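You operate a simulated robot arm through the tools that you are given. There is no shell and no other tool. Be economical: measure what you need, move in short steps, check, and stop when the job is done.

You run a simulated robot arm. Do the job below in one go: nothing can be reset, and whatever is moved stays where it is left.

## Task
Refill the bin that the yellow tag names, set its slider to OK and hang the tag on DONE.
Fine: the box is in the cabinet; shut its door.

It is judged by the outcome, as a careful person would: the job done as asked, and still so three seconds after it is handed in. It fails if anything else is knocked over, pushed out of place, dropped, spilled or broken.

## Robot
A 6-joint arm with a two-finger parallel gripper on a trunk, on a base that drives. Base frame: it is fixed to the floor where the robot stands at the start and does not move with it; the origin is under the middle of the robot, x ahead of it, y to its left, z up. Units: m, rad, N and s.
With the tool pointing down near the work surface it reaches from about 0.28 to 0.36 m from the robot's upright axis, wherever it stands. Its first joint turns from -2.897 to 2.897 rad. Places, roughly: bin [0.7, -0.2, 1]; blue bin [1, -0.1, 1.1]; hook of the done peg [0.7, 0, 1]; white door of the grey cabinet [0.3, -0.3, 0.5]; white slider [0.6, -0.1, 1.1]. Payload 4.1 kg.
The TCP is the grasp point between the finger pads, 0.023 m short of the fingertips. In the tool frame z runs along the fingers and y along their closing line. Largest opening 0.094 m; finger width 0.038, thickness 0.01; the body of the gripper, 0.054 by 0.096 m, starts 0.039 m behind the TCP.
Orientation is that of the tool frame in the base frame, as a unit quaternion [w, x, y, z]. With the fingers straight down and closing along the base's y, the tool's x points along the base's -x, its y along +y and its z along -z.

## Interface
- The arm moves only by the tool move_arm. Its argument "motion" is one flat list of numbers, 7 for each row, row after row: the shift along the tool's x, y, z in m, then the turn, a rotation vector about the tool's x, y, z in rad, then the gripper command, from -1 (shut) to 1 (fully open), values between in proportion. In form: [tx, ty, tz, rx, ry, rz, grip, tx, ty, tz, rx, ry, rz, grip, ...]. A call has 1 to 10 rows; each row shifts and turns the commanded pose from where the row before left it, along the tool's axes as they then stand. A row lasts 0.2 s, in which the tool goes at most 0.05 m and 0.15 rad; a call with a longer step from one row to the next is refused whole, and so is a gripper value outside its range. Where a pose cannot be reached the arm comes as near as it can. A force on the tool above 60 N (or 10 N above the force at the start of the call, whichever is more), or a blocked arm, ends the call early, and 0.2 s more pass. The fingers move at their own pace (about 0.045 m/s each) and stop on an object; they squeeze with about 30 N. The grip force told is the motor's: it shows also when the fingers shut on nothing. Time passes only in rows, and 0.2 s behind the last, so rows that do not move let the fingers close. The reply holds the time, the measured pose of the TCP, the force on the tool along the base axes, the opening and the grip force, in the units named above and with some noise, with the torque about the TCP (base axes, N m) and any sound that the robot's microphone picked up, and new pictures: "pictures" is both (left out), scene, wrist or none.
- Cameras (640 x 400 px; columns grow to the right, rows downward): "scene" is now at [0.0066, 0.1312, 1.5306]; the picture's right is [-0.33, -0.94, 0.00], its down [-0.73, 0.26, -0.63] and it looks along [0.59, -0.21, -0.78] (base axes); focal length 214 px, centre (320, 200). "wrist" rides on the gripper at [0.086, 0.016, -0.074] in the tool frame; the picture's right is [-0.18, 0.98, 0.00], its down [-0.58, -0.11, -0.81] and it looks along [-0.79, -0.15, 0.59] (tool axes); focal length 243 px, centre (320, 200). There is no depth. A picture from a camera that has moved, and an enlarged one, comes with that camera's place and axes in the base frame and with its lens. The place of the scene camera against the robot may be out by one fixed shift of up to 0.018 m in any direction.
- slide_trunk(by): slides the trunk up (or, below 0, down) by that many m; the arm and the scene camera ride with it, the base frame stays. It gives what a move gives, with no picture.
- roll_base(legs): drives the robot by 1 to 6 legs, each [ahead, turn to the left] in m and rad, along the robot's own axes; the way and the turn of a leg run together, so that a leg with both is an arc; at most 1.5 m and 3.142 rad a leg. The arm and the cameras ride along, it lands a little off, and it stops where it bumps. It gives what a move gives, and a new picture of the scene camera.
- turn_head(pan, tilt): turns the head with the scene camera to pan (to the left, within 2.705 rad either way) and tilt (down, from -0.506 to 1.204), counted from straight ahead of the robot. It gives what a move gives, and a new picture of the scene camera.
- enlarge(camera, box): a new picture of the part [left, top, right, bottom] of that camera's present view, enlarged. No time passes.
- finish_job(): hands the job in; it is judged then, once.

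Go step by step. Nothing tells you exact positions but the pictures and the camera data: compare them with the known pose of the tool, close in by small moves and look again before you grip or let go. The budget is 120 turns and 260 pictures, counting those below and the enlarged ones. Unless the task says otherwise, let go and move clear before handing in, and close with one line.

The tools are called by a JSON object that holds its "name" and its "arguments". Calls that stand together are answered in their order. move_arm: Moves the arm, as the interface text tells. Its arguments: {"type":"object","properties":{"motion":{"type":"array"},"pictures":{"type":"string","enum":["both","scene","wrist","none"]}},"required":["motion"]} The other tools are called the same way: slide_trunk (by) slides the trunk up or down; roll_base (legs) drives the base; turn_head (pan, tilt) turns the head that bears the scene camera; enlarge (camera, box) takes an enlarged picture of a part of a camera's view; finish_job () hands the job in.

At the start:

```text
t: 0.0
eef_pos: [0.4294, 0.024, 1.2532]
tcp_rot: [-0.001, 0.0, 1.0, 0.0]
ft_force: [0.6, 0.3, 0.1]
ft_torque: [0.04, 0.05, 0.03]
width: 0.0942
grip_force: 0.0
trunk travel left (down, up): [-0.5, 0.09]
robot x, y, heading: [0.0002, -0.0013, -0.003]
head pan, tilt: [-0.335, 0.892]
```

scene: 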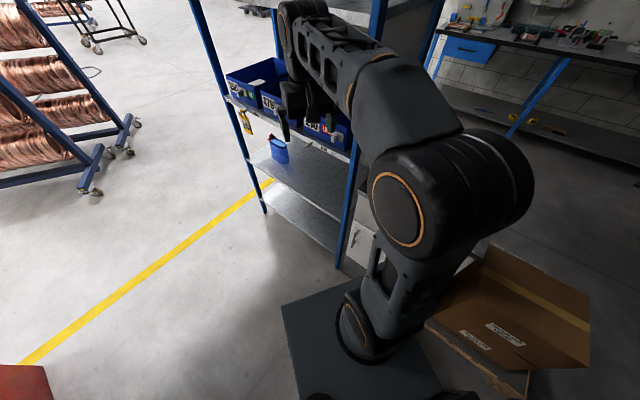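
wrist: 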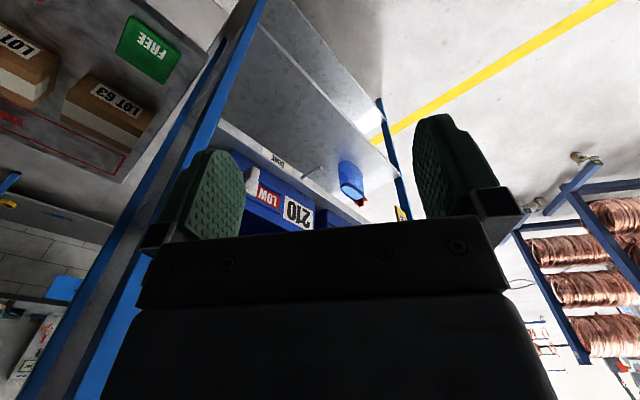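

I see a shelf with blue bins, a yellow tag on its left side, and the arm in front. I'll zoom in on the tag and the bins first.

{"name": "enlarge", "arguments": {"camera": "scene", "box": [210, 50, 370, 180]}}

{"name": "enlarge", "arguments": {"camera": "wrist", "box": [210, 120, 420, 250]}}

{"name": "turn_head", "arguments": {"pan": -0.335, "tilt": 0.4}}

{"name": "turn_head", "arguments": {"pan": -1.2, "tilt": 0.7}}

```text
3.08 times, centred on (290, 115) of scene
camera zoom: at [0.0066, 0.1312, 1.5306], right [-0.33, -0.94, 0.0], down [-0.73, 0.26, -0.63], along [0.59, -0.21, -0.78], focal length 660 px, centre (412, 462)
```

zoom: 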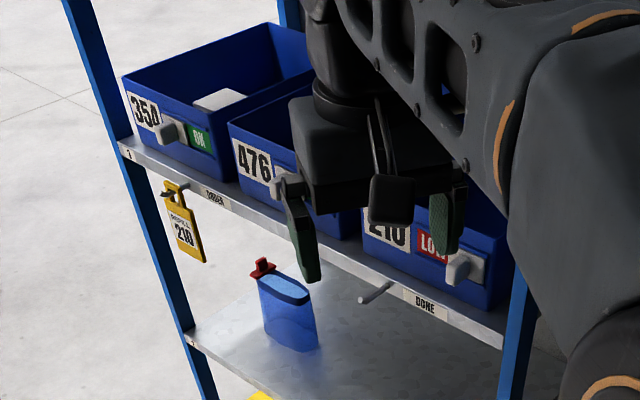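

```text
3.05 times, centred on (315, 185) of wrist
camera zoom: at [0.3431, 0.0398, 1.3275], right [0.18, 0.98, 0.0], down [0.58, -0.11, 0.81], along [0.79, -0.15, -0.59], focal length 739 px, centre (335, 246)
```

zoom: 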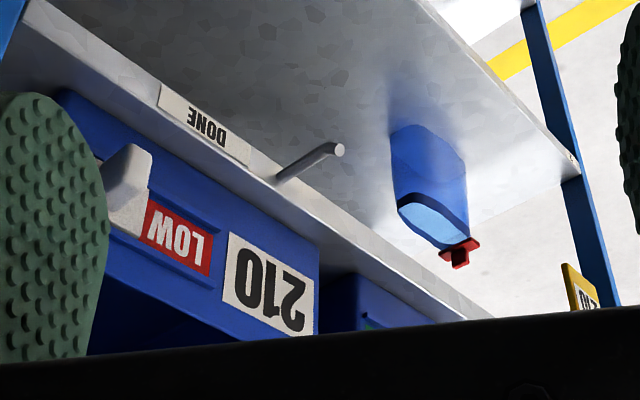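

```text
t: 0.9
eef_pos: [0.429, 0.0236, 1.2538]
tcp_rot: [0.0, 0.0, 1.0, 0.0]
ft_force: [-0.8, -0.6, 0.4]
ft_torque: [0.0, 0.0, -0.02]
width: 0.0942
grip_force: 0.1
trunk travel left (down, up): [-0.5, 0.09]
robot x, y, heading: [0.0027, 0.0005, 0.004]
head pan, tilt: [-0.335, 0.4]
camera scene: at [0.0224, 0.1257, 1.5729], right [-0.33, -0.94, 0.0], down [-0.37, 0.13, -0.92], along [0.87, -0.3, -0.39], focal length 214 px, centre (320, 200)
```

scene: 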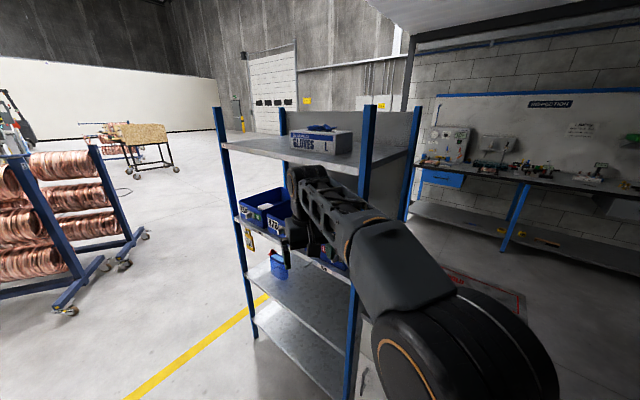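

```text
t: 2.1
eef_pos: [0.4302, 0.0244, 1.2536]
tcp_rot: [0.0, 0.0, 1.0, 0.0]
ft_force: [0.2, -0.1, 0.0]
ft_torque: [0.01, 0.03, -0.01]
width: 0.094
grip_force: 0.0
trunk travel left (down, up): [-0.5, 0.09]
robot x, y, heading: [-0.0027, 0.004, 0.003]
head pan, tilt: [-1.201, 0.7]
camera scene: at [-0.0343, 0.077, 1.5461], right [-0.93, -0.36, 0.0], down [-0.23, 0.6, -0.77], along [0.28, -0.71, -0.64], focal length 214 px, centre (320, 200)
```

scene: 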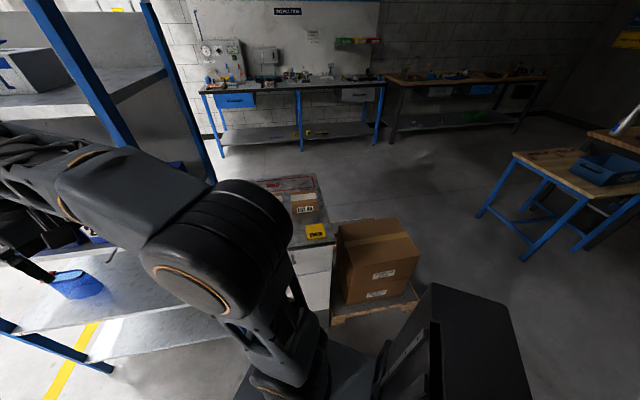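

The yellow tag reads 210, and bin 210 shows LOW. Next I'll look closely at the tag and the cabinet.

{"name": "enlarge", "arguments": {"camera": "scene", "box": [240, 160, 360, 330]}}

{"name": "enlarge", "arguments": {"camera": "wrist", "box": [0, 0, 200, 180]}}

{"name": "turn_head", "arguments": {"pan": -0.9, "tilt": 1.2}}

{"name": "turn_head", "arguments": {"pan": -0.335, "tilt": 0.892}}

{"name": "enlarge", "arguments": {"camera": "scene", "box": [230, 100, 270, 140]}}

```text
2.35 times, centred on (300, 245) of scene
camera zoom: at [-0.0343, 0.077, 1.5461], right [-0.93, -0.36, 0.0], down [-0.23, 0.6, -0.77], along [0.28, -0.71, -0.64], focal length 505 px, centre (367, 94)
```

zoom: 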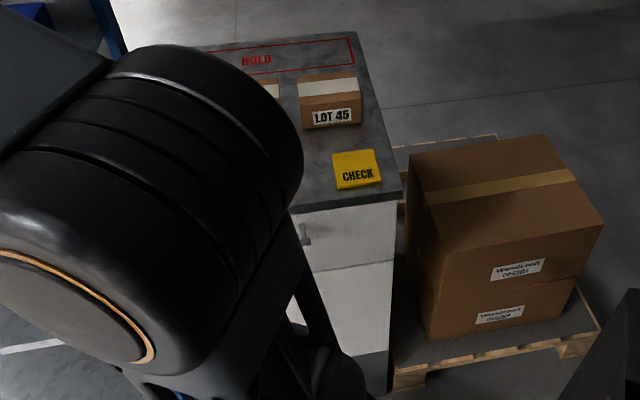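

```text
2.22 times, centred on (100, 90) of wrist
camera zoom: at [0.3431, 0.0398, 1.3275], right [0.18, 0.98, 0.0], down [0.58, -0.11, 0.81], along [0.79, -0.15, -0.59], focal length 539 px, centre (809, 444)
```

zoom: 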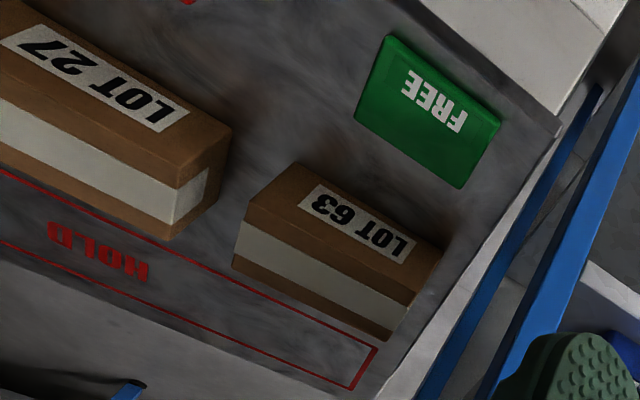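

```text
t: 3.0
eef_pos: [0.429, 0.0233, 1.254]
tcp_rot: [0.0, 0.0, 1.0, 0.001]
ft_force: [1.3, -0.2, 0.0]
ft_torque: [-0.02, 0.0, -0.01]
width: 0.0943
grip_force: 0.0
trunk travel left (down, up): [-0.5, 0.09]
robot x, y, heading: [-0.0025, 0.0023, -0.005]
head pan, tilt: [-0.901, 1.201]
camera scene: at [-0.0304, 0.1123, 1.5102], right [-0.78, -0.62, 0.0], down [-0.58, 0.73, -0.36], along [0.23, -0.28, -0.93], focal length 214 px, centre (320, 200)
```

scene: 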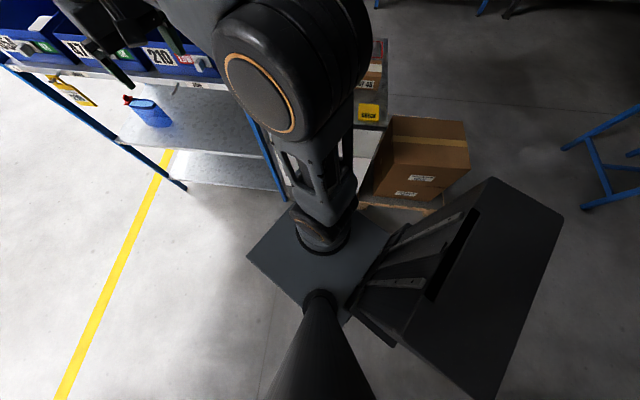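

```text
t: 4.0
eef_pos: [0.4299, 0.0241, 1.2541]
tcp_rot: [-0.001, 0.0, 1.0, 0.0]
ft_force: [-0.9, 0.0, -0.2]
ft_torque: [-0.03, 0.04, 0.0]
width: 0.0939
grip_force: 0.0
trunk travel left (down, up): [-0.5, 0.09]
robot x, y, heading: [-0.0018, 0.0026, 0.003]
head pan, tilt: [-0.335, 0.892]
camera scene: at [0.0066, 0.1311, 1.5306], right [-0.33, -0.94, 0.0], down [-0.73, 0.26, -0.63], along [0.59, -0.21, -0.78], focal length 214 px, centre (320, 200)
```

scene: 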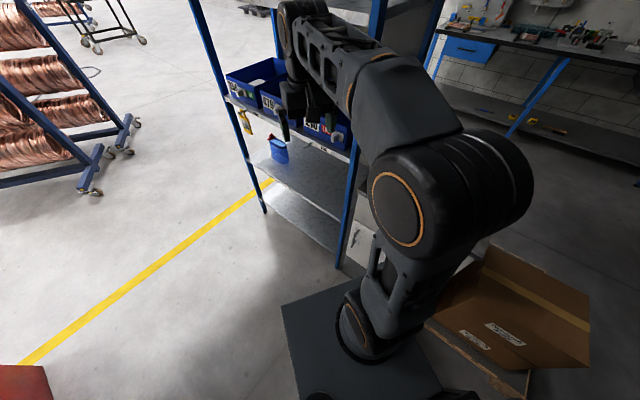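

```text
10.00 times, centred on (250, 120) of scene
camera zoom: at [0.0066, 0.1311, 1.5306], right [-0.33, -0.94, 0.0], down [-0.73, 0.26, -0.63], along [0.59, -0.21, -0.78], focal length 2145 px, centre (1020, 1000)
```

zoom: 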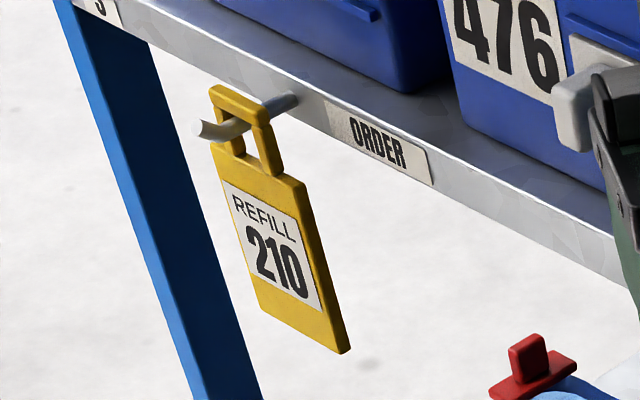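

The tag names bin 210. The shelf front faces diagonally, along about (0.84, 0.54). I'll look around the robot before driving.

{"name": "turn_head", "arguments": {"pan": 2.6, "tilt": 0.8}}

{"name": "turn_head", "arguments": {"pan": -2.3, "tilt": 0.9}}

{"name": "turn_head", "arguments": {"pan": 1.0, "tilt": 0.9}}

```text
t: 6.6
eef_pos: [0.4288, 0.0227, 1.2538]
tcp_rot: [0.0, 0.001, 1.0, 0.0]
ft_force: [0.0, 0.1, -0.2]
ft_torque: [-0.04, 0.01, -0.02]
width: 0.0943
grip_force: 0.1
trunk travel left (down, up): [-0.5, 0.09]
robot x, y, heading: [0.0022, 0.0014, 0.003]
head pan, tilt: [2.601, 0.799]
camera scene: at [-0.1343, 0.1977, 1.5378], right [0.52, 0.86, 0.0], down [0.61, -0.37, -0.7], along [-0.6, 0.36, -0.72], focal length 214 px, centre (320, 200)
```

scene: 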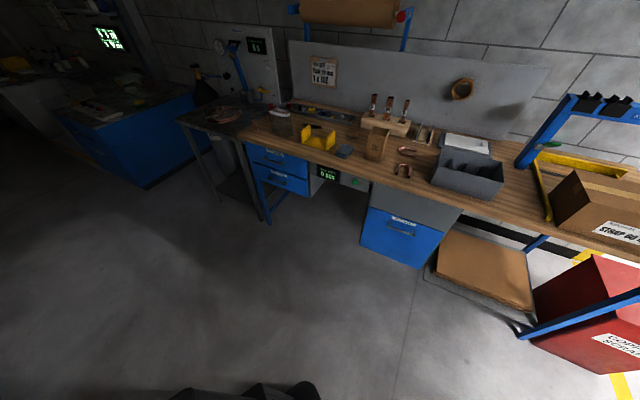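

```text
t: 10.4
eef_pos: [0.4287, 0.0242, 1.2544]
tcp_rot: [0.0, 0.0, 1.0, 0.0]
ft_force: [0.4, 0.0, 0.7]
ft_torque: [-0.02, -0.04, -0.01]
width: 0.0941
grip_force: 0.0
trunk travel left (down, up): [-0.5, 0.09]
robot x, y, heading: [-0.0021, -0.0016, -0.001]
head pan, tilt: [-2.3, 0.901]
camera scene: at [-0.1154, 0.0999, 1.5299], right [-0.75, 0.67, 0.0], down [0.52, 0.58, -0.62], along [-0.41, -0.46, -0.78], focal length 214 px, centre (320, 200)
```

scene: 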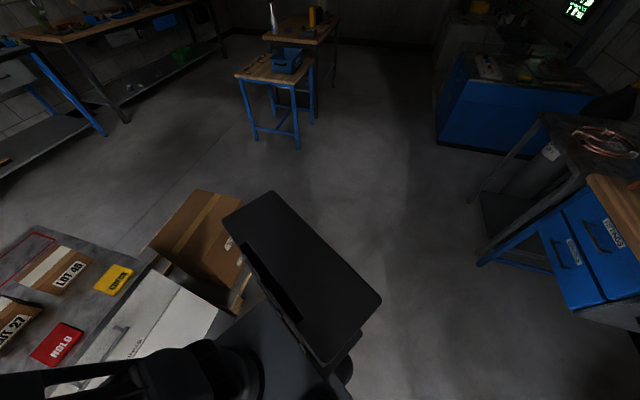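

```text
t: 13.2
eef_pos: [0.4297, 0.024, 1.2547]
tcp_rot: [0.0, 0.001, 1.0, 0.001]
ft_force: [-0.7, 0.3, 0.2]
ft_torque: [0.01, -0.01, 0.0]
width: 0.0939
grip_force: 0.0
trunk travel left (down, up): [-0.5, 0.09]
robot x, y, heading: [-0.0033, -0.0016, 0.0]
head pan, tilt: [1.0, 0.901]
camera scene: at [-0.0243, 0.2197, 1.5299], right [0.84, -0.54, 0.0], down [-0.42, -0.66, -0.62], along [0.34, 0.52, -0.78], focal length 214 px, centre (320, 200)
```

scene: 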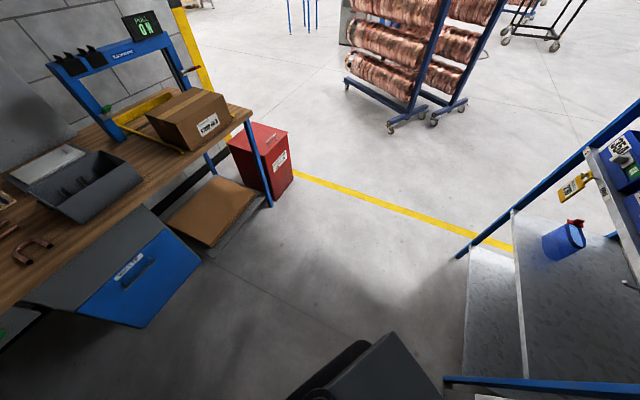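

The cabinet stands to my right, its front roughly parallel to the shelf, with clear floor behind me. I'll back away and turn to face the cabinet.

{"name": "roll_base", "arguments": {"legs": [[-0.45, 0.0], [0.0, -0.6]]}}

{"name": "turn_head", "arguments": {"pan": 0.0, "tilt": 0.75}}

```text
t: 17.6
eef_pos: [-0.07, -0.2199, 1.2531]
tcp_rot: [0.0, 0.288, 0.958, 0.0]
ft_force: [0.1, -0.4, -0.1]
ft_torque: [0.02, -0.03, 0.01]
width: 0.0939
grip_force: 0.0
trunk travel left (down, up): [-0.5, 0.09]
robot x, y, heading: [-0.4415, -0.0033, -0.583]
head pan, tilt: [1.0, 0.901]
camera scene: at [-0.3341, 0.1882, 1.53], right [0.4, -0.91, 0.0], down [-0.72, -0.32, -0.62], along [0.57, 0.25, -0.78], focal length 214 px, centre (320, 200)
```

scene: 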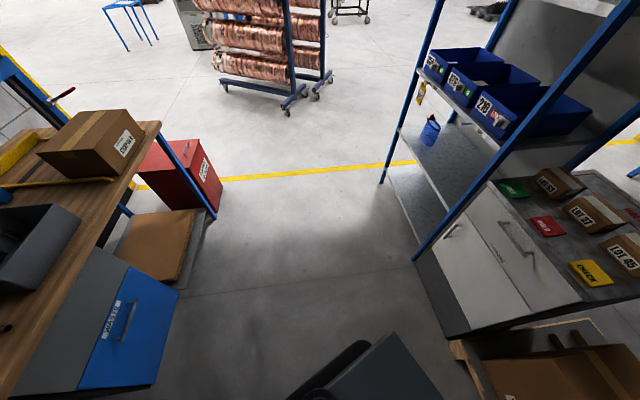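

```text
t: 18.8
eef_pos: [-0.0683, -0.2214, 1.2538]
tcp_rot: [0.0, 0.289, 0.957, -0.001]
ft_force: [0.0, 0.7, 0.1]
ft_torque: [-0.01, 0.0, -0.02]
width: 0.0941
grip_force: 0.1
trunk travel left (down, up): [-0.5, 0.09]
robot x, y, heading: [-0.4402, -0.002, -0.58]
head pan, tilt: [0.0, 0.75]
camera scene: at [-0.3339, 0.1122, 1.5418], right [-0.55, -0.83, 0.0], down [-0.57, 0.38, -0.73], along [0.61, -0.4, -0.68], focal length 214 px, centre (320, 200)
```

scene: 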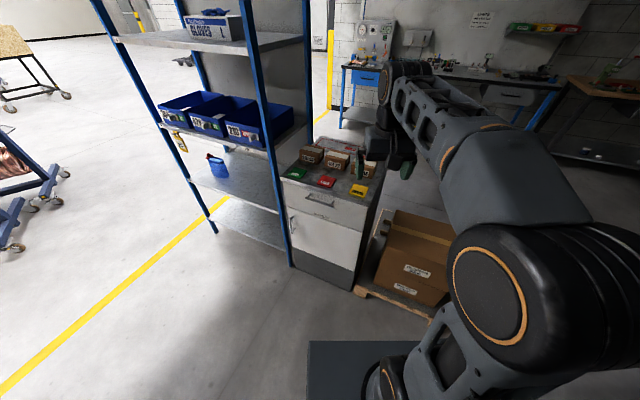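

Good view: the cabinet has a drawer above and a white door with a vertical handle at its left. I'll zoom in for measuring.

{"name": "enlarge", "arguments": {"camera": "scene", "box": [250, 130, 410, 300]}}

{"name": "enlarge", "arguments": {"camera": "scene", "box": [140, 70, 300, 180]}}

{"name": "turn_head", "arguments": {"pan": 1.0, "tilt": 0.9}}

{"name": "enlarge", "arguments": {"camera": "scene", "box": [400, 130, 640, 340]}}

```text
2.35 times, centred on (330, 215) of scene
camera zoom: at [-0.3339, 0.1122, 1.5418], right [-0.55, -0.83, 0.0], down [-0.57, 0.38, -0.73], along [0.61, -0.4, -0.68], focal length 505 px, centre (296, 165)
```

zoom: 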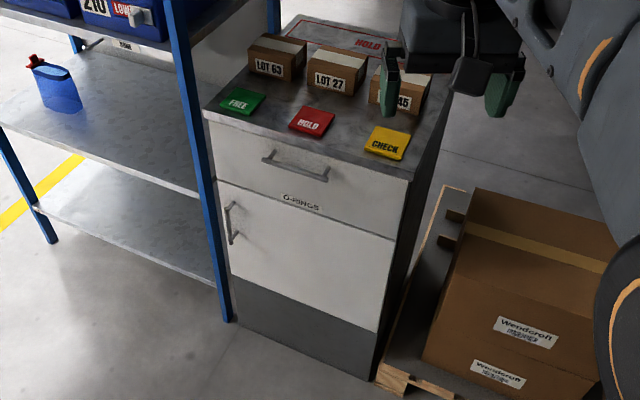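

```text
3.64 times, centred on (220, 125) of scene
camera zoom: at [-0.3339, 0.1122, 1.5418], right [-0.55, -0.83, 0.0], down [-0.57, 0.38, -0.73], along [0.61, -0.4, -0.68], focal length 780 px, centre (684, 473)
```

zoom: 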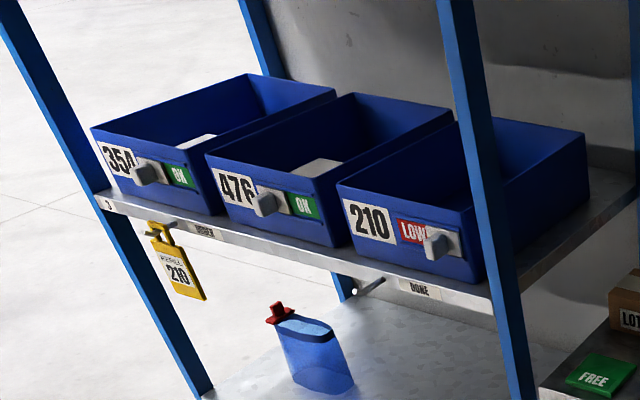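

```text
t: 20.1
eef_pos: [-0.0693, -0.2209, 1.2531]
tcp_rot: [0.0, 0.289, 0.957, 0.0]
ft_force: [0.0, 0.6, -1.0]
ft_torque: [0.0, -0.05, -0.02]
width: 0.0936
grip_force: 0.0
trunk travel left (down, up): [-0.5, 0.09]
robot x, y, heading: [-0.4363, -0.0037, -0.581]
head pan, tilt: [1.0, 0.901]
camera scene: at [-0.334, 0.1883, 1.5299], right [0.4, -0.91, 0.0], down [-0.72, -0.32, -0.62], along [0.57, 0.25, -0.78], focal length 214 px, centre (320, 200)
```

scene: 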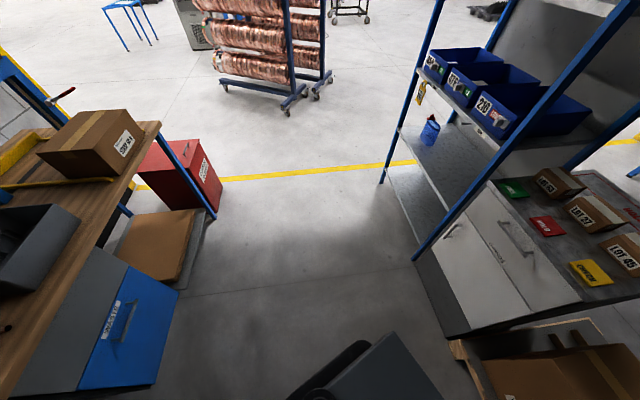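

```text
1.90 times, centred on (520, 235) of scene
camera zoom: at [-0.334, 0.1883, 1.5299], right [0.4, -0.91, 0.0], down [-0.72, -0.32, -0.62], along [0.57, 0.25, -0.78], focal length 408 px, centre (-61, 133)
```

zoom: 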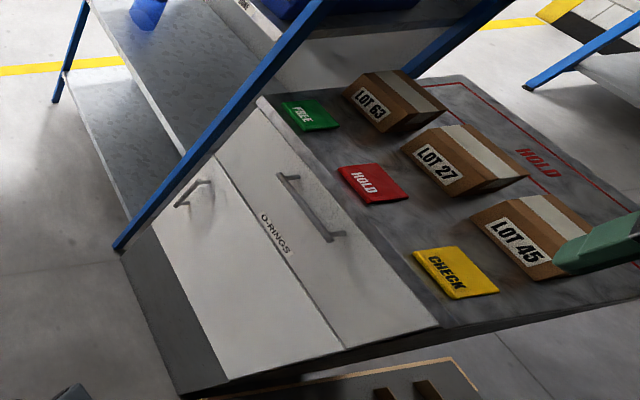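

Cabinet and shelf both run at about 0.57 rad, and the door handle is near (0.45, -0.21, 0.56), right next to a shelf upright. I'll drive round to stand squarely in front of the handle.

{"name": "roll_base", "arguments": {"legs": [[0.0, 1.2], [0.6, 0.0], [0.0, -1.6]]}}

{"name": "turn_head", "arguments": {"pan": 0.1, "tilt": 0.9}}

```text
t: 30.3
eef_pos: [0.3168, -0.0065, 1.2525]
tcp_rot: [0.0, 0.474, 0.88, 0.0]
ft_force: [0.3, 0.1, 0.1]
ft_torque: [-0.02, 0.0, -0.01]
width: 0.0938
grip_force: 0.2
trunk travel left (down, up): [-0.5, 0.09]
robot x, y, heading: [0.0623, 0.3381, -0.978]
head pan, tilt: [1.0, 0.901]
camera scene: at [0.238, 0.4702, 1.5299], right [0.01, -1.0, 0.0], down [-0.78, -0.01, -0.62], along [0.62, 0.01, -0.78], focal length 214 px, centre (320, 200)
```

scene: 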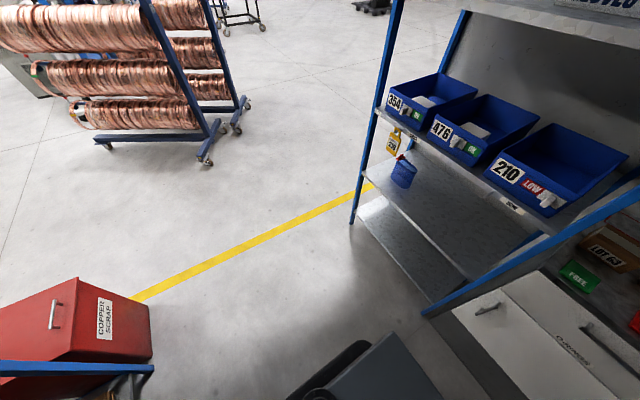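

```text
t: 31.5
eef_pos: [0.3178, -0.0079, 1.253]
tcp_rot: [0.0, 0.474, 0.881, 0.0]
ft_force: [0.1, 0.3, -0.5]
ft_torque: [0.0, -0.01, -0.03]
width: 0.0942
grip_force: 0.0
trunk travel left (down, up): [-0.5, 0.09]
robot x, y, heading: [0.0614, 0.3384, -0.989]
head pan, tilt: [0.099, 0.901]
camera scene: at [0.2103, 0.4108, 1.5299], right [-0.77, -0.63, 0.0], down [-0.5, 0.61, -0.62], along [0.39, -0.48, -0.78], focal length 214 px, centre (320, 200)
```

scene: 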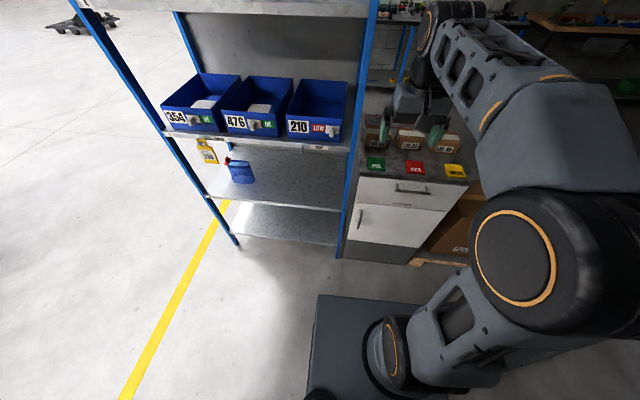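

I'm now facing the shelf and cabinet nearly square on. I'll zoom in for accurate measurement.

{"name": "enlarge", "arguments": {"camera": "scene", "box": [150, 70, 370, 200]}}

{"name": "enlarge", "arguments": {"camera": "scene", "box": [320, 110, 500, 280]}}

{"name": "enlarge", "arguments": {"camera": "wrist", "box": [0, 0, 640, 400]}}

```text
2.91 times, centred on (260, 135) of scene
camera zoom: at [0.2103, 0.4108, 1.5299], right [-0.77, -0.63, 0.0], down [-0.5, 0.61, -0.62], along [0.39, -0.48, -0.78], focal length 624 px, centre (494, 389)
```

zoom: 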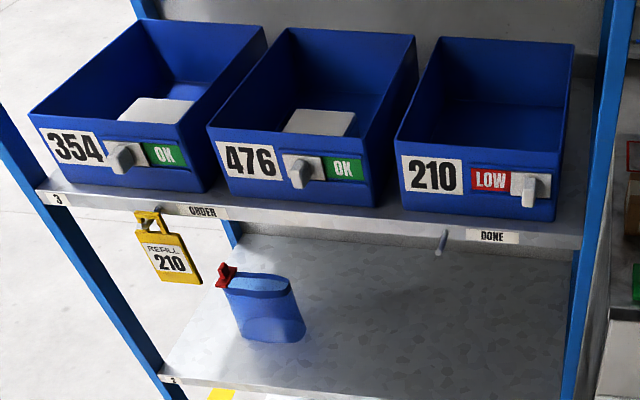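

```text
2.35 times, centred on (410, 195) of scene
camera zoom: at [0.2103, 0.4108, 1.5299], right [-0.77, -0.63, 0.0], down [-0.5, 0.61, -0.62], along [0.39, -0.48, -0.78], focal length 505 px, centre (108, 212)
```

zoom: 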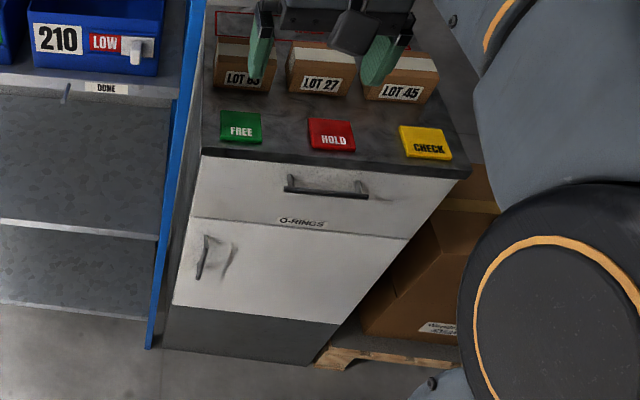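

```text
1.00 times, centred on (320, 200) of wrist (not enlarged: the box is as wide or as high as the picture)
camera zoom: at [0.2843, 0.0736, 1.3275], right [0.92, 0.39, 0.0], down [0.23, -0.55, 0.81], along [0.31, -0.74, -0.59], focal length 243 px, centre (320, 200)
```

zoom: 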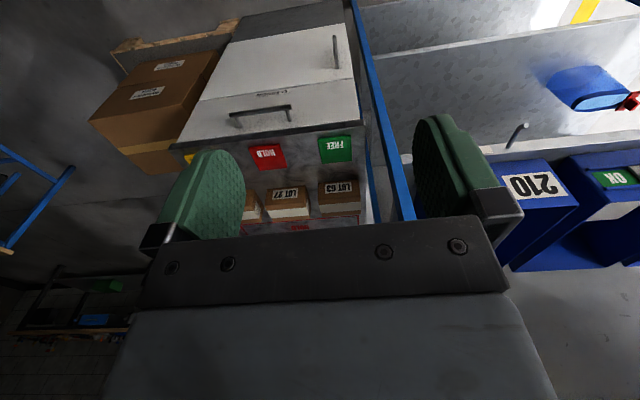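

Triangulating both cameras puts the handle near (0.438, -0.18, 0.61) and the DONE peg tip near (0.647, -0.015, 1.028). Next I turn the tool to horizontal in free air.

{"name": "move_arm", "arguments": {"motion": [0, 0, 0, 0, -0.143, 0, 0, 0, 0, 0, 0, -0.143, 0, 0, 0, 0, 0, 0, -0.143, 0, 0, 0, 0, 0, 0, -0.143, 0, 0, 0, 0, 0, 0, -0.143, 0, 0, 0, 0, 0, 0, -0.143, 0, 0], "pictures": "none"}}

{"name": "move_arm", "arguments": {"motion": [0, 0, 0, 0, -0.143, 0, 0, 0, 0, 0, 0, -0.143, 0, 0, 0, 0, 0, 0, -0.143, 0, 0, 0, 0, 0, 0, -0.143, 0, 0, 0, 0, 0, 0, -0.141, 0, 0], "pictures": "both"}}

```text
t: 32.9
eef_pos: [0.3181, -0.0068, 1.2541]
tcp_rot: [0.368, 0.43, 0.801, -0.197]
ft_force: [-0.3, -0.1, 0.0]
ft_torque: [-0.03, -0.01, -0.01]
width: 0.047
grip_force: 0.1
trunk travel left (down, up): [-0.5, 0.09]
robot x, y, heading: [0.0617, 0.3385, -0.988]
head pan, tilt: [0.099, 0.901]
```

```text
t: 34.1
eef_pos: [0.3112, -0.0117, 1.2504]
tcp_rot: [0.585, 0.375, 0.641, -0.324]
ft_force: [1.0, 0.5, 1.4]
ft_torque: [0.03, 0.08, -0.1]
width: 0.047
grip_force: 0.0
out of reach, approached as far as the arm can: row 4
trunk travel left (down, up): [-0.5, 0.09]
robot x, y, heading: [0.0633, 0.3395, -0.988]
head pan, tilt: [0.099, 0.901]
camera scene: at [0.2103, 0.4107, 1.53], right [-0.78, -0.63, 0.0], down [-0.49, 0.61, -0.62], along [0.39, -0.48, -0.78], focal length 214 px, centre (320, 200)
camera wrist: at [0.2845, 0.0688, 1.1722], right [0.85, 0.48, 0.21], down [-0.48, 0.58, 0.66], along [0.2, -0.66, 0.72], focal length 243 px, centre (320, 200)
```

scene: 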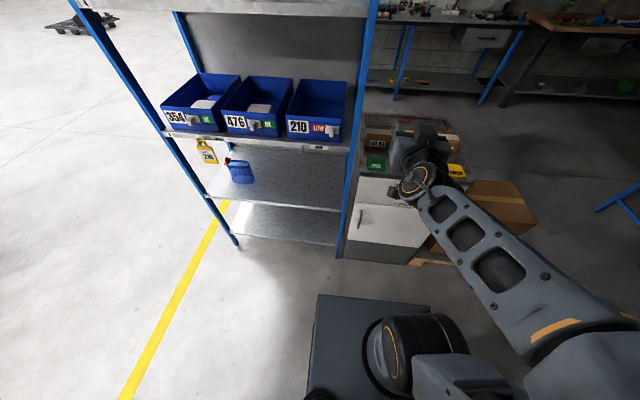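
wrist: 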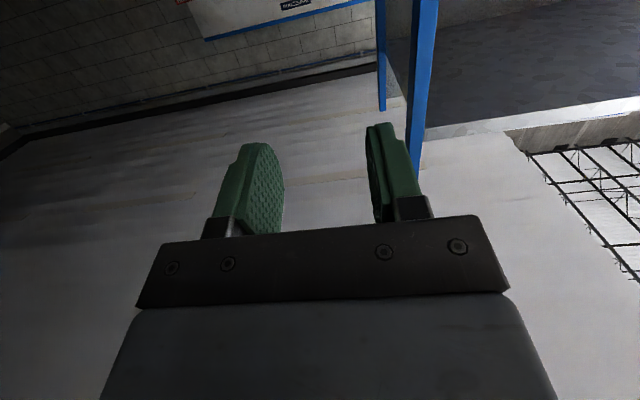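

The tool is almost level but the wrist is too near the robot's axis. I'll extend forward a bit and finish levelling.

{"name": "move_arm", "arguments": {"motion": [0, 0, 0.04, 0, 0, 0, 0, 0, 0, 0.04, 0, -0.05, 0, 0, 0, 0, 0.04, 0, -0.05, 0, 0], "pictures": "scene"}}

```text
t: 34.9
eef_pos: [0.383, -0.1066, 1.2458]
tcp_rot: [0.614, 0.345, 0.617, -0.352]
ft_force: [0.9, -0.6, 0.2]
ft_torque: [0.01, 0.03, 0.05]
width: 0.0471
grip_force: 0.0
out of reach, approached as far as the arm can: row 3
trunk travel left (down, up): [-0.5, 0.09]
robot x, y, heading: [0.061, 0.3397, -0.986]
head pan, tilt: [0.099, 0.901]
camera scene: at [0.2105, 0.4105, 1.5299], right [-0.78, -0.63, 0.0], down [-0.49, 0.61, -0.62], along [0.39, -0.48, -0.78], focal length 214 px, centre (320, 200)
```

scene: 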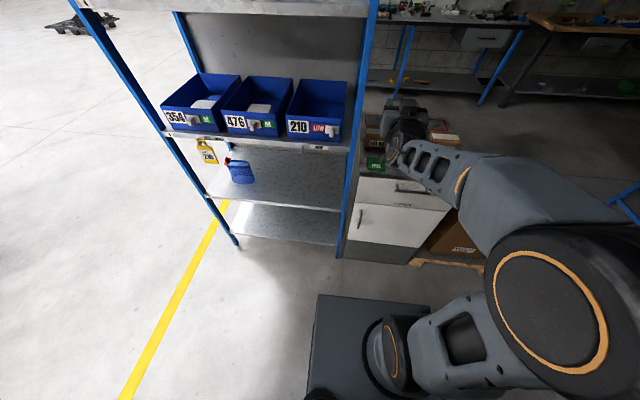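

The tool is level now with about 0.55 m of reach. I'll draw back a little, lower the trunk, and look at the handle.

{"name": "move_arm", "arguments": {"motion": [0, 0, -0.05, 0, 0, 0, 0, 0, 0, -0.03, 0, 0, 0, 0], "pictures": "none"}}

{"name": "slide_trunk", "arguments": {"by": -0.5}}

{"name": "turn_head", "arguments": {"pan": 0.2, "tilt": 0.7}}

{"name": "enlarge", "arguments": {"camera": "wrist", "box": [0, 0, 640, 400]}}

```text
t: 35.5
eef_pos: [0.3424, -0.0355, 1.2456]
tcp_rot: [0.615, 0.342, 0.618, -0.35]
ft_force: [0.8, -0.1, 0.1]
ft_torque: [0.01, 0.0, -0.03]
width: 0.0469
grip_force: 0.0
trunk travel left (down, up): [-0.5, 0.09]
robot x, y, heading: [0.0632, 0.3414, -0.984]
head pan, tilt: [0.099, 0.901]
```

```text
refused: -0.5 is not a number from -0.4 to 0.4
```

```text
t: 36.3
eef_pos: [0.3441, -0.0365, 1.2443]
tcp_rot: [0.615, 0.344, 0.617, -0.35]
ft_force: [0.2, 0.4, 0.2]
ft_torque: [0.01, -0.03, -0.03]
width: 0.0472
grip_force: 0.1
trunk travel left (down, up): [-0.5, 0.09]
robot x, y, heading: [0.0623, 0.3378, -0.984]
head pan, tilt: [0.201, 0.7]
camera scene: at [0.2225, 0.4092, 1.546], right [-0.71, -0.71, 0.0], down [-0.46, 0.46, -0.76], along [0.54, -0.54, -0.64], focal length 214 px, centre (320, 200)
```

scene: 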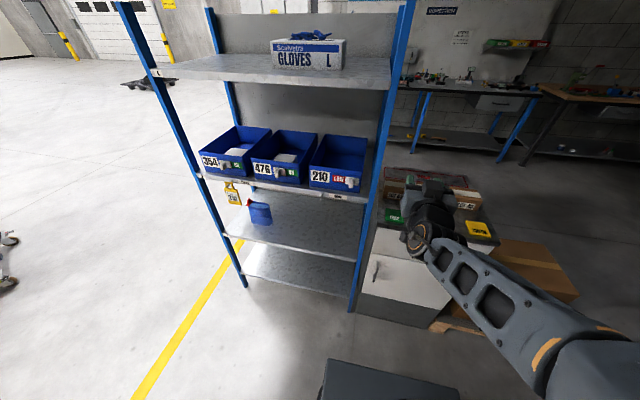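

```text
1.00 times, centred on (320, 200) of wrist (not enlarged: the box is as wide or as high as the picture)
camera zoom: at [0.3184, 0.0342, 1.1573], right [0.84, 0.51, 0.17], down [-0.51, 0.64, 0.58], along [0.19, -0.58, 0.79], focal length 243 px, centre (320, 200)
```

zoom: 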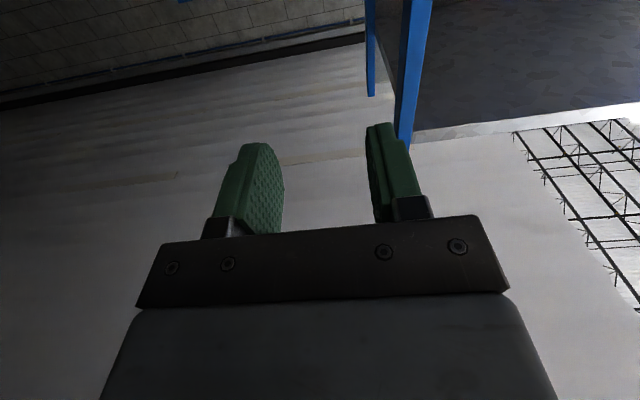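

The wrist camera now looks up from below, which is little use. I'll roll the tool half a turn so it looks down from above, and lower the trunk.

{"name": "move_arm", "arguments": {"motion": [0, 0, 0, 0, 0, 0.15, 0, 0, 0, 0, 0, 0, 0.15, 0, 0, 0, 0, 0, 0, 0.15, 0, 0, 0, 0, 0, 0, 0.15, 0, 0, 0, 0, 0, 0, 0.15, 0, 0, 0, 0, 0, 0, 0.15, 0, 0, 0, 0, 0, 0, 0.15, 0, 0, 0, 0, 0, 0, 0.15, 0, 0, 0, 0, 0, 0, 0.15, 0, 0, 0, 0, 0, 0, 0.15, 0], "pictures": "none"}}

{"name": "move_arm", "arguments": {"motion": [0, 0, 0, 0, 0, 0.15, 0, 0, 0, 0, 0, 0, 0.15, 0, 0, 0, 0, 0, 0, 0.15, 0, 0, 0, 0, 0, 0, 0.15, 0, 0, 0, 0, 0, 0, 0.15, 0, 0, 0, 0, 0, 0, 0.15, 0, 0, 0, 0, 0, 0, 0.15, 0, 0, 0, 0, 0, 0, 0.15, 0, 0, 0, 0, 0, 0, 0.15, 0, 0, 0, 0, 0, 0, 0.15, 0], "pictures": "none"}}

{"name": "slide_trunk", "arguments": {"by": -0.4}}

{"name": "move_arm", "arguments": {"motion": [0, 0, 0, 0, 0, 0.14, 0], "pictures": "both"}}

```text
t: 38.5
eef_pos: [0.3395, 0.0583, 1.3772]
tcp_rot: [0.685, 0.676, 0.221, 0.162]
ft_force: [0.4, -0.8, -0.6]
ft_torque: [-0.01, 0.01, -0.02]
width: 0.0475
grip_force: 0.0
out of reach, approached as far as the arm can: row 2, 3, 4, 5, 6, 7, 8, 9, 10
trunk travel left (down, up): [-0.5, 0.09]
robot x, y, heading: [0.0621, 0.3358, -0.985]
head pan, tilt: [0.201, 0.7]
```

```text
t: 39.7
eef_pos: [0.3349, 0.0562, 1.4041]
tcp_rot: [0.535, 0.729, 0.024, 0.425]
ft_force: [0.2, -0.1, -0.5]
ft_torque: [0.01, 0.01, 0.0]
width: 0.0469
grip_force: 0.0
out of reach, approached as far as the arm can: row 1, 2, 3, 4, 5, 6
trunk travel left (down, up): [-0.5, 0.09]
robot x, y, heading: [0.0621, 0.3368, -0.988]
head pan, tilt: [0.201, 0.7]
stopped in row 6: the arm was blocked; the commanded pose is now the measured one
```

```text
t: 41.2
eef_pos: [0.3449, 0.0524, 1.0871]
tcp_rot: [0.413, 0.863, 0.062, 0.285]
ft_force: [-0.3, -0.1, -0.5]
ft_torque: [-0.02, 0.01, -0.01]
width: 0.047
grip_force: 0.0
trunk travel left (down, up): [-0.395, 0.195]
robot x, y, heading: [0.0643, 0.3372, -0.984]
head pan, tilt: [0.201, 0.7]
stopped: the arm was blocked; the commanded pose is now the measured one
```

```text
t: 41.6
eef_pos: [0.3447, 0.0507, 1.0859]
tcp_rot: [0.384, 0.868, 0.01, 0.313]
ft_force: [-0.7, -0.8, -0.1]
ft_torque: [0.0, -0.03, -0.01]
width: 0.0468
grip_force: 0.0
out of reach, approached as far as the arm can: row 1
trunk travel left (down, up): [-0.395, 0.195]
robot x, y, heading: [0.0667, 0.3385, -0.987]
head pan, tilt: [0.201, 0.7]
camera scene: at [0.2225, 0.4092, 1.442], right [-0.71, -0.71, 0.0], down [-0.46, 0.46, -0.76], along [0.54, -0.54, -0.64], focal length 214 px, centre (320, 200)
camera wrist: at [0.3702, 0.1101, 1.1816], right [-0.37, -0.74, 0.56], down [-0.89, 0.46, 0.03], along [-0.28, -0.49, -0.83], focal length 243 px, centre (320, 200)
```

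scene: 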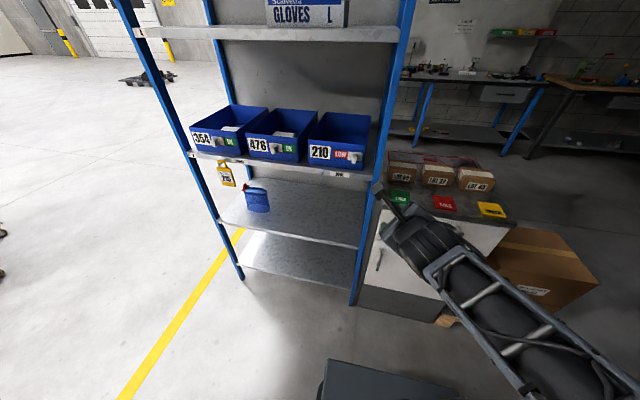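
wrist: 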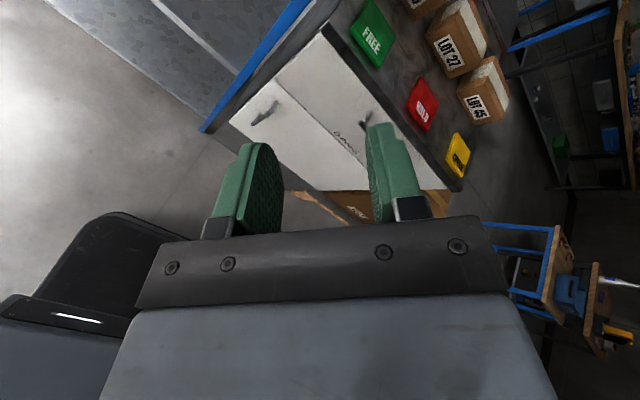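

The half roll got partway before the arm jammed near a limit. I'll extend forward and complete the turn to level with the camera on top.

{"name": "move_arm", "arguments": {"motion": [-0.009, 0.008, 0.034, 0, 0, 0, 0, -0.009, 0.008, 0.034, 0, 0, 0, 0], "pictures": "none"}}

{"name": "move_arm", "arguments": {"motion": [0, 0, 0, -0.0384, 0.058, 0.112, 0, 0, 0, 0, -0.0384, 0.058, 0.112, 0, 0, 0, 0, -0.0384, 0.058, 0.112, 0, 0, 0, 0, -0.0384, 0.058, 0.112, 0, 0, 0, 0, -0.0384, 0.058, 0.112, 0, 0, 0, 0, -0.0384, 0.058, 0.112, 0, 0, 0, 0, -0.0384, 0.058, 0.112, 0, 0, 0, 0, -0.0384, 0.058, 0.112, 0], "pictures": "both"}}

```text
t: 42.2
eef_pos: [0.3568, -0.0146, 1.0635]
tcp_rot: [0.392, 0.863, 0.003, 0.318]
ft_force: [-0.6, 0.2, 0.3]
ft_torque: [0.03, 0.0, -0.03]
width: 0.0471
grip_force: 0.0
trunk travel left (down, up): [-0.395, 0.195]
robot x, y, heading: [0.0604, 0.3411, -0.985]
head pan, tilt: [0.201, 0.7]
```

```text
t: 44.0
eef_pos: [0.3614, -0.0222, 1.0726]
tcp_rot: [0.328, 0.636, -0.311, 0.625]
ft_force: [0.4, 0.5, -0.9]
ft_torque: [-0.02, -0.01, 0.03]
width: 0.0469
grip_force: 0.1
out of reach, approached as far as the arm can: row 1, 7, 8
trunk travel left (down, up): [-0.395, 0.195]
robot x, y, heading: [0.0613, 0.3399, -0.985]
head pan, tilt: [0.201, 0.7]
camera scene: at [0.2225, 0.4092, 1.4412], right [-0.71, -0.71, 0.0], down [-0.46, 0.46, -0.76], along [0.54, -0.54, -0.64], focal length 214 px, centre (320, 200)
camera wrist: at [0.3075, 0.0297, 1.158], right [-0.8, -0.58, -0.15], down [-0.4, 0.71, -0.58], along [0.45, -0.4, -0.8], focal length 243 px, centre (320, 200)
```

scene: 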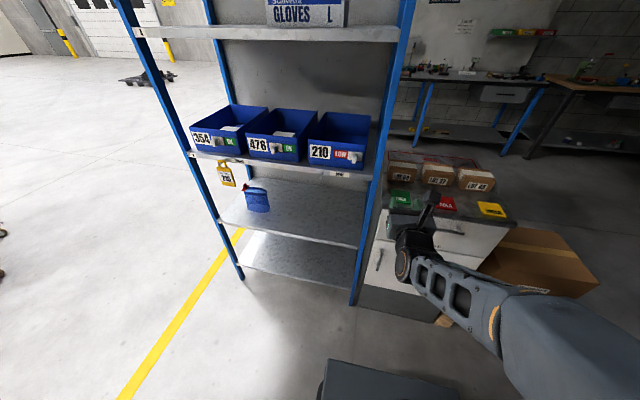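
wrist: 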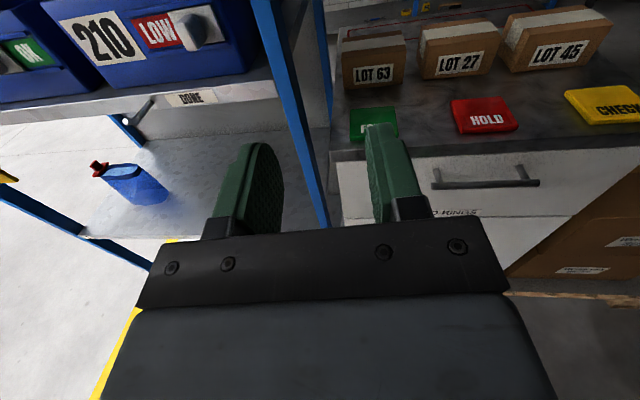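

The gripper is now level with the camera looking over it. I'll lower the trunk to handle height.

{"name": "slide_trunk", "arguments": {"by": -0.39}}

{"name": "move_arm", "arguments": {"motion": [0, 0, 0, 0, 0, 0, 0], "pictures": "both"}}

```text
t: 47.8
eef_pos: [0.3623, -0.0208, 0.6825]
tcp_rot: [0.329, 0.637, -0.31, 0.624]
ft_force: [0.7, 0.3, -0.6]
ft_torque: [-0.02, 0.01, 0.0]
width: 0.0472
grip_force: 0.0
trunk travel left (down, up): [-0.005, 0.585]
robot x, y, heading: [0.0607, 0.3401, -0.991]
head pan, tilt: [0.201, 0.7]
```

```text
t: 48.2
eef_pos: [0.3622, -0.0228, 0.6811]
tcp_rot: [0.33, 0.636, -0.311, 0.624]
ft_force: [0.5, 0.4, 0.5]
ft_torque: [-0.04, 0.02, 0.05]
width: 0.0468
grip_force: 0.1
trunk travel left (down, up): [-0.005, 0.585]
robot x, y, heading: [0.06, 0.3367, -0.982]
head pan, tilt: [0.201, 0.7]
camera scene: at [0.2225, 0.4092, 1.0512], right [-0.71, -0.71, 0.0], down [-0.46, 0.46, -0.76], along [0.54, -0.54, -0.64], focal length 214 px, centre (320, 200)
camera wrist: at [0.3078, 0.0297, 0.768], right [-0.8, -0.58, -0.15], down [-0.41, 0.71, -0.58], along [0.45, -0.4, -0.8], focal length 243 px, centre (320, 200)
```

scene: 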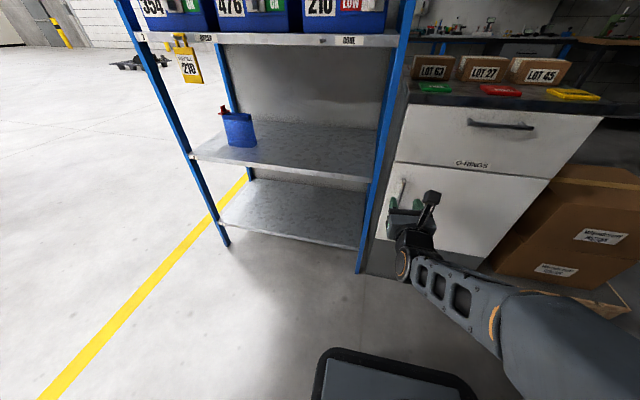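
wrist: 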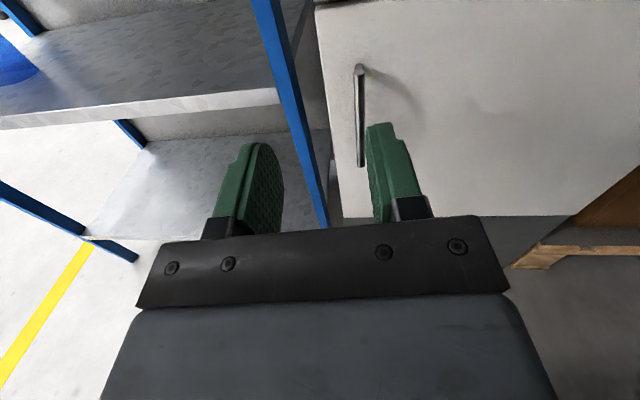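

The handle is clear in the wrist view: z from 0.51 to 0.65, about 6 cm right of the upright. I'll yaw the tool slightly left and approach to a pre-grasp.

{"name": "move_arm", "arguments": {"motion": [0, 0, 0, 0.1, 0, 0, 0.2, 0, 0, 0, 0.1, 0, 0, 0.2, -0.033, 0.022, 0, 0, 0, 0, 0.2, -0.033, 0.022, 0, 0, 0, 0, 0.2, -0.035, 0.022, 0, 0, 0, 0, 0.2, 0, 0, 0.045, 0, 0, 0, 0.2, 0, 0, 0.045, 0, 0, 0, 0.2], "pictures": "both"}}

```text
t: 49.8
eef_pos: [0.5051, -0.0307, 0.6222]
tcp_rot: [0.268, 0.667, -0.246, 0.65]
ft_force: [0.4, -1.5, -0.3]
ft_torque: [-0.03, 0.02, 0.01]
width: 0.0562
grip_force: 0.1
out of reach, approached as far as the arm can: row 1, 2, 3, 4, 5, 6
trunk travel left (down, up): [-0.005, 0.585]
robot x, y, heading: [0.0594, 0.3393, -0.986]
head pan, tilt: [0.201, 0.7]
camera scene: at [0.2224, 0.4094, 1.0512], right [-0.71, -0.71, 0.0], down [-0.46, 0.46, -0.77], along [0.54, -0.54, -0.64], focal length 214 px, centre (320, 200)
camera wrist: at [0.4423, 0.0089, 0.7081], right [-0.67, -0.73, -0.15], down [-0.54, 0.61, -0.58], along [0.51, -0.31, -0.8], focal length 243 px, centre (320, 200)
```

scene: 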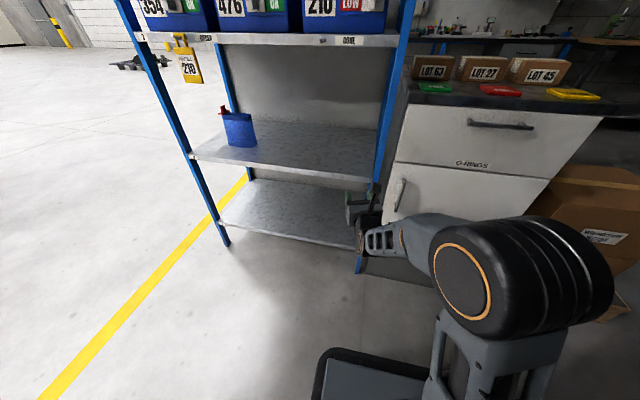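
wrist: 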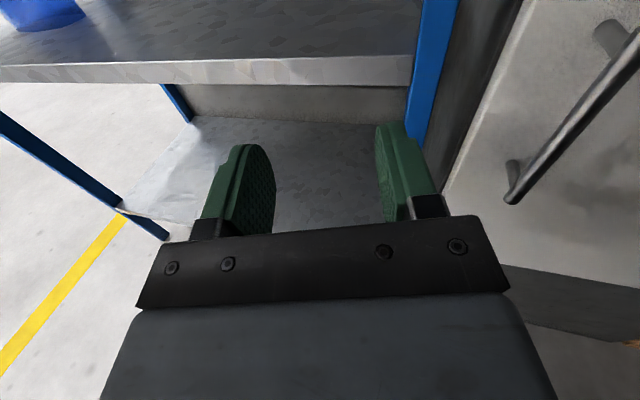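

{"name": "move_arm", "arguments": {"motion": [0, 0, 0, 0, 0, 0, 0.2], "pictures": "none"}}

```text
t: 50.2
eef_pos: [0.504, -0.0314, 0.6198]
tcp_rot: [0.267, 0.667, -0.246, 0.65]
ft_force: [0.0, 0.0, 0.2]
ft_torque: [0.03, -0.03, 0.01]
width: 0.0563
grip_force: 0.0
trunk travel left (down, up): [-0.005, 0.585]
robot x, y, heading: [0.0648, 0.3356, -0.988]
head pan, tilt: [0.201, 0.7]
```

The arm drifted left of the upright, but still short of it. I'll move right in small steps toward the pre-grasp point.

{"name": "move_arm", "arguments": {"motion": [0, 0.03, -0.02, 0, 0, 0, 0.2, 0, 0.03, 0, 0, 0, 0, 0.2, 0, 0.03, 0, 0, 0, 0, 0.2], "pictures": "wrist"}}

```text
t: 51.0
eef_pos: [0.4768, -0.0287, 0.6382]
tcp_rot: [0.274, 0.667, -0.248, 0.647]
ft_force: [0.0, 0.0, -0.3]
ft_torque: [-0.01, 0.02, -0.01]
width: 0.0564
grip_force: 0.1
out of reach, approached as far as the arm can: row 1, 2, 3
trunk travel left (down, up): [-0.005, 0.585]
robot x, y, heading: [0.0583, 0.3348, -0.985]
head pan, tilt: [0.201, 0.7]
camera wrist: at [0.4166, 0.0128, 0.7256], right [-0.68, -0.72, -0.14], down [-0.53, 0.62, -0.58], along [0.5, -0.32, -0.81], focal length 243 px, centre (320, 200)
```

wrist: 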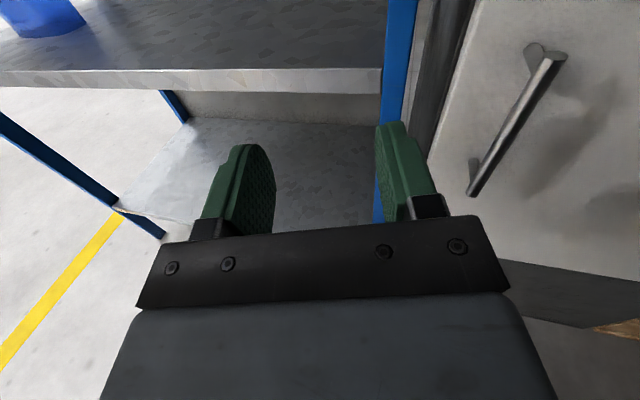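

The wrist won't yaw left of the radial direction, so I'll return the tool to straight ahead (handle bearing is −0.94 from here) and line up again.

{"name": "move_arm", "arguments": {"motion": [0, 0, -0.02, -0.1, 0, 0, 0.2, 0, 0, -0.02, -0.1, 0, 0, 0.2, 0, 0.02, 0, 0, 0, 0, 0.2, 0, 0.02, 0, 0, 0, 0, 0.2, 0, 0.02, 0, 0, 0, 0, 0.2], "pictures": "wrist"}}

```text
t: 52.2
eef_pos: [0.4033, -0.0366, 0.6425]
tcp_rot: [0.328, 0.637, -0.31, 0.625]
ft_force: [0.8, -0.4, -0.2]
ft_torque: [0.01, -0.01, 0.02]
width: 0.0565
grip_force: 0.0
trunk travel left (down, up): [-0.005, 0.585]
robot x, y, heading: [0.0605, 0.337, -0.987]
head pan, tilt: [0.201, 0.7]
camera wrist: at [0.3479, 0.0146, 0.7286], right [-0.8, -0.58, -0.15], down [-0.41, 0.71, -0.58], along [0.45, -0.4, -0.8], focal length 243 px, centre (320, 200)
```

wrist: 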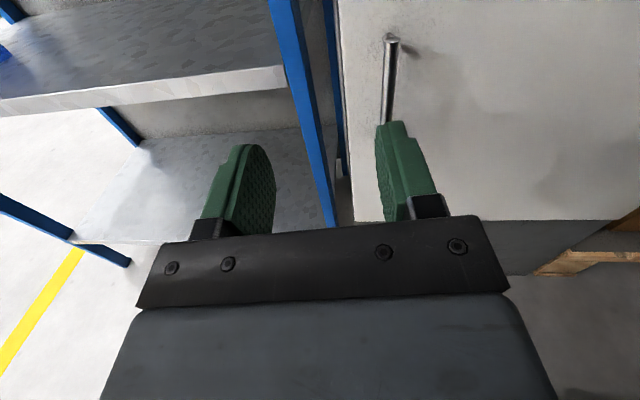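

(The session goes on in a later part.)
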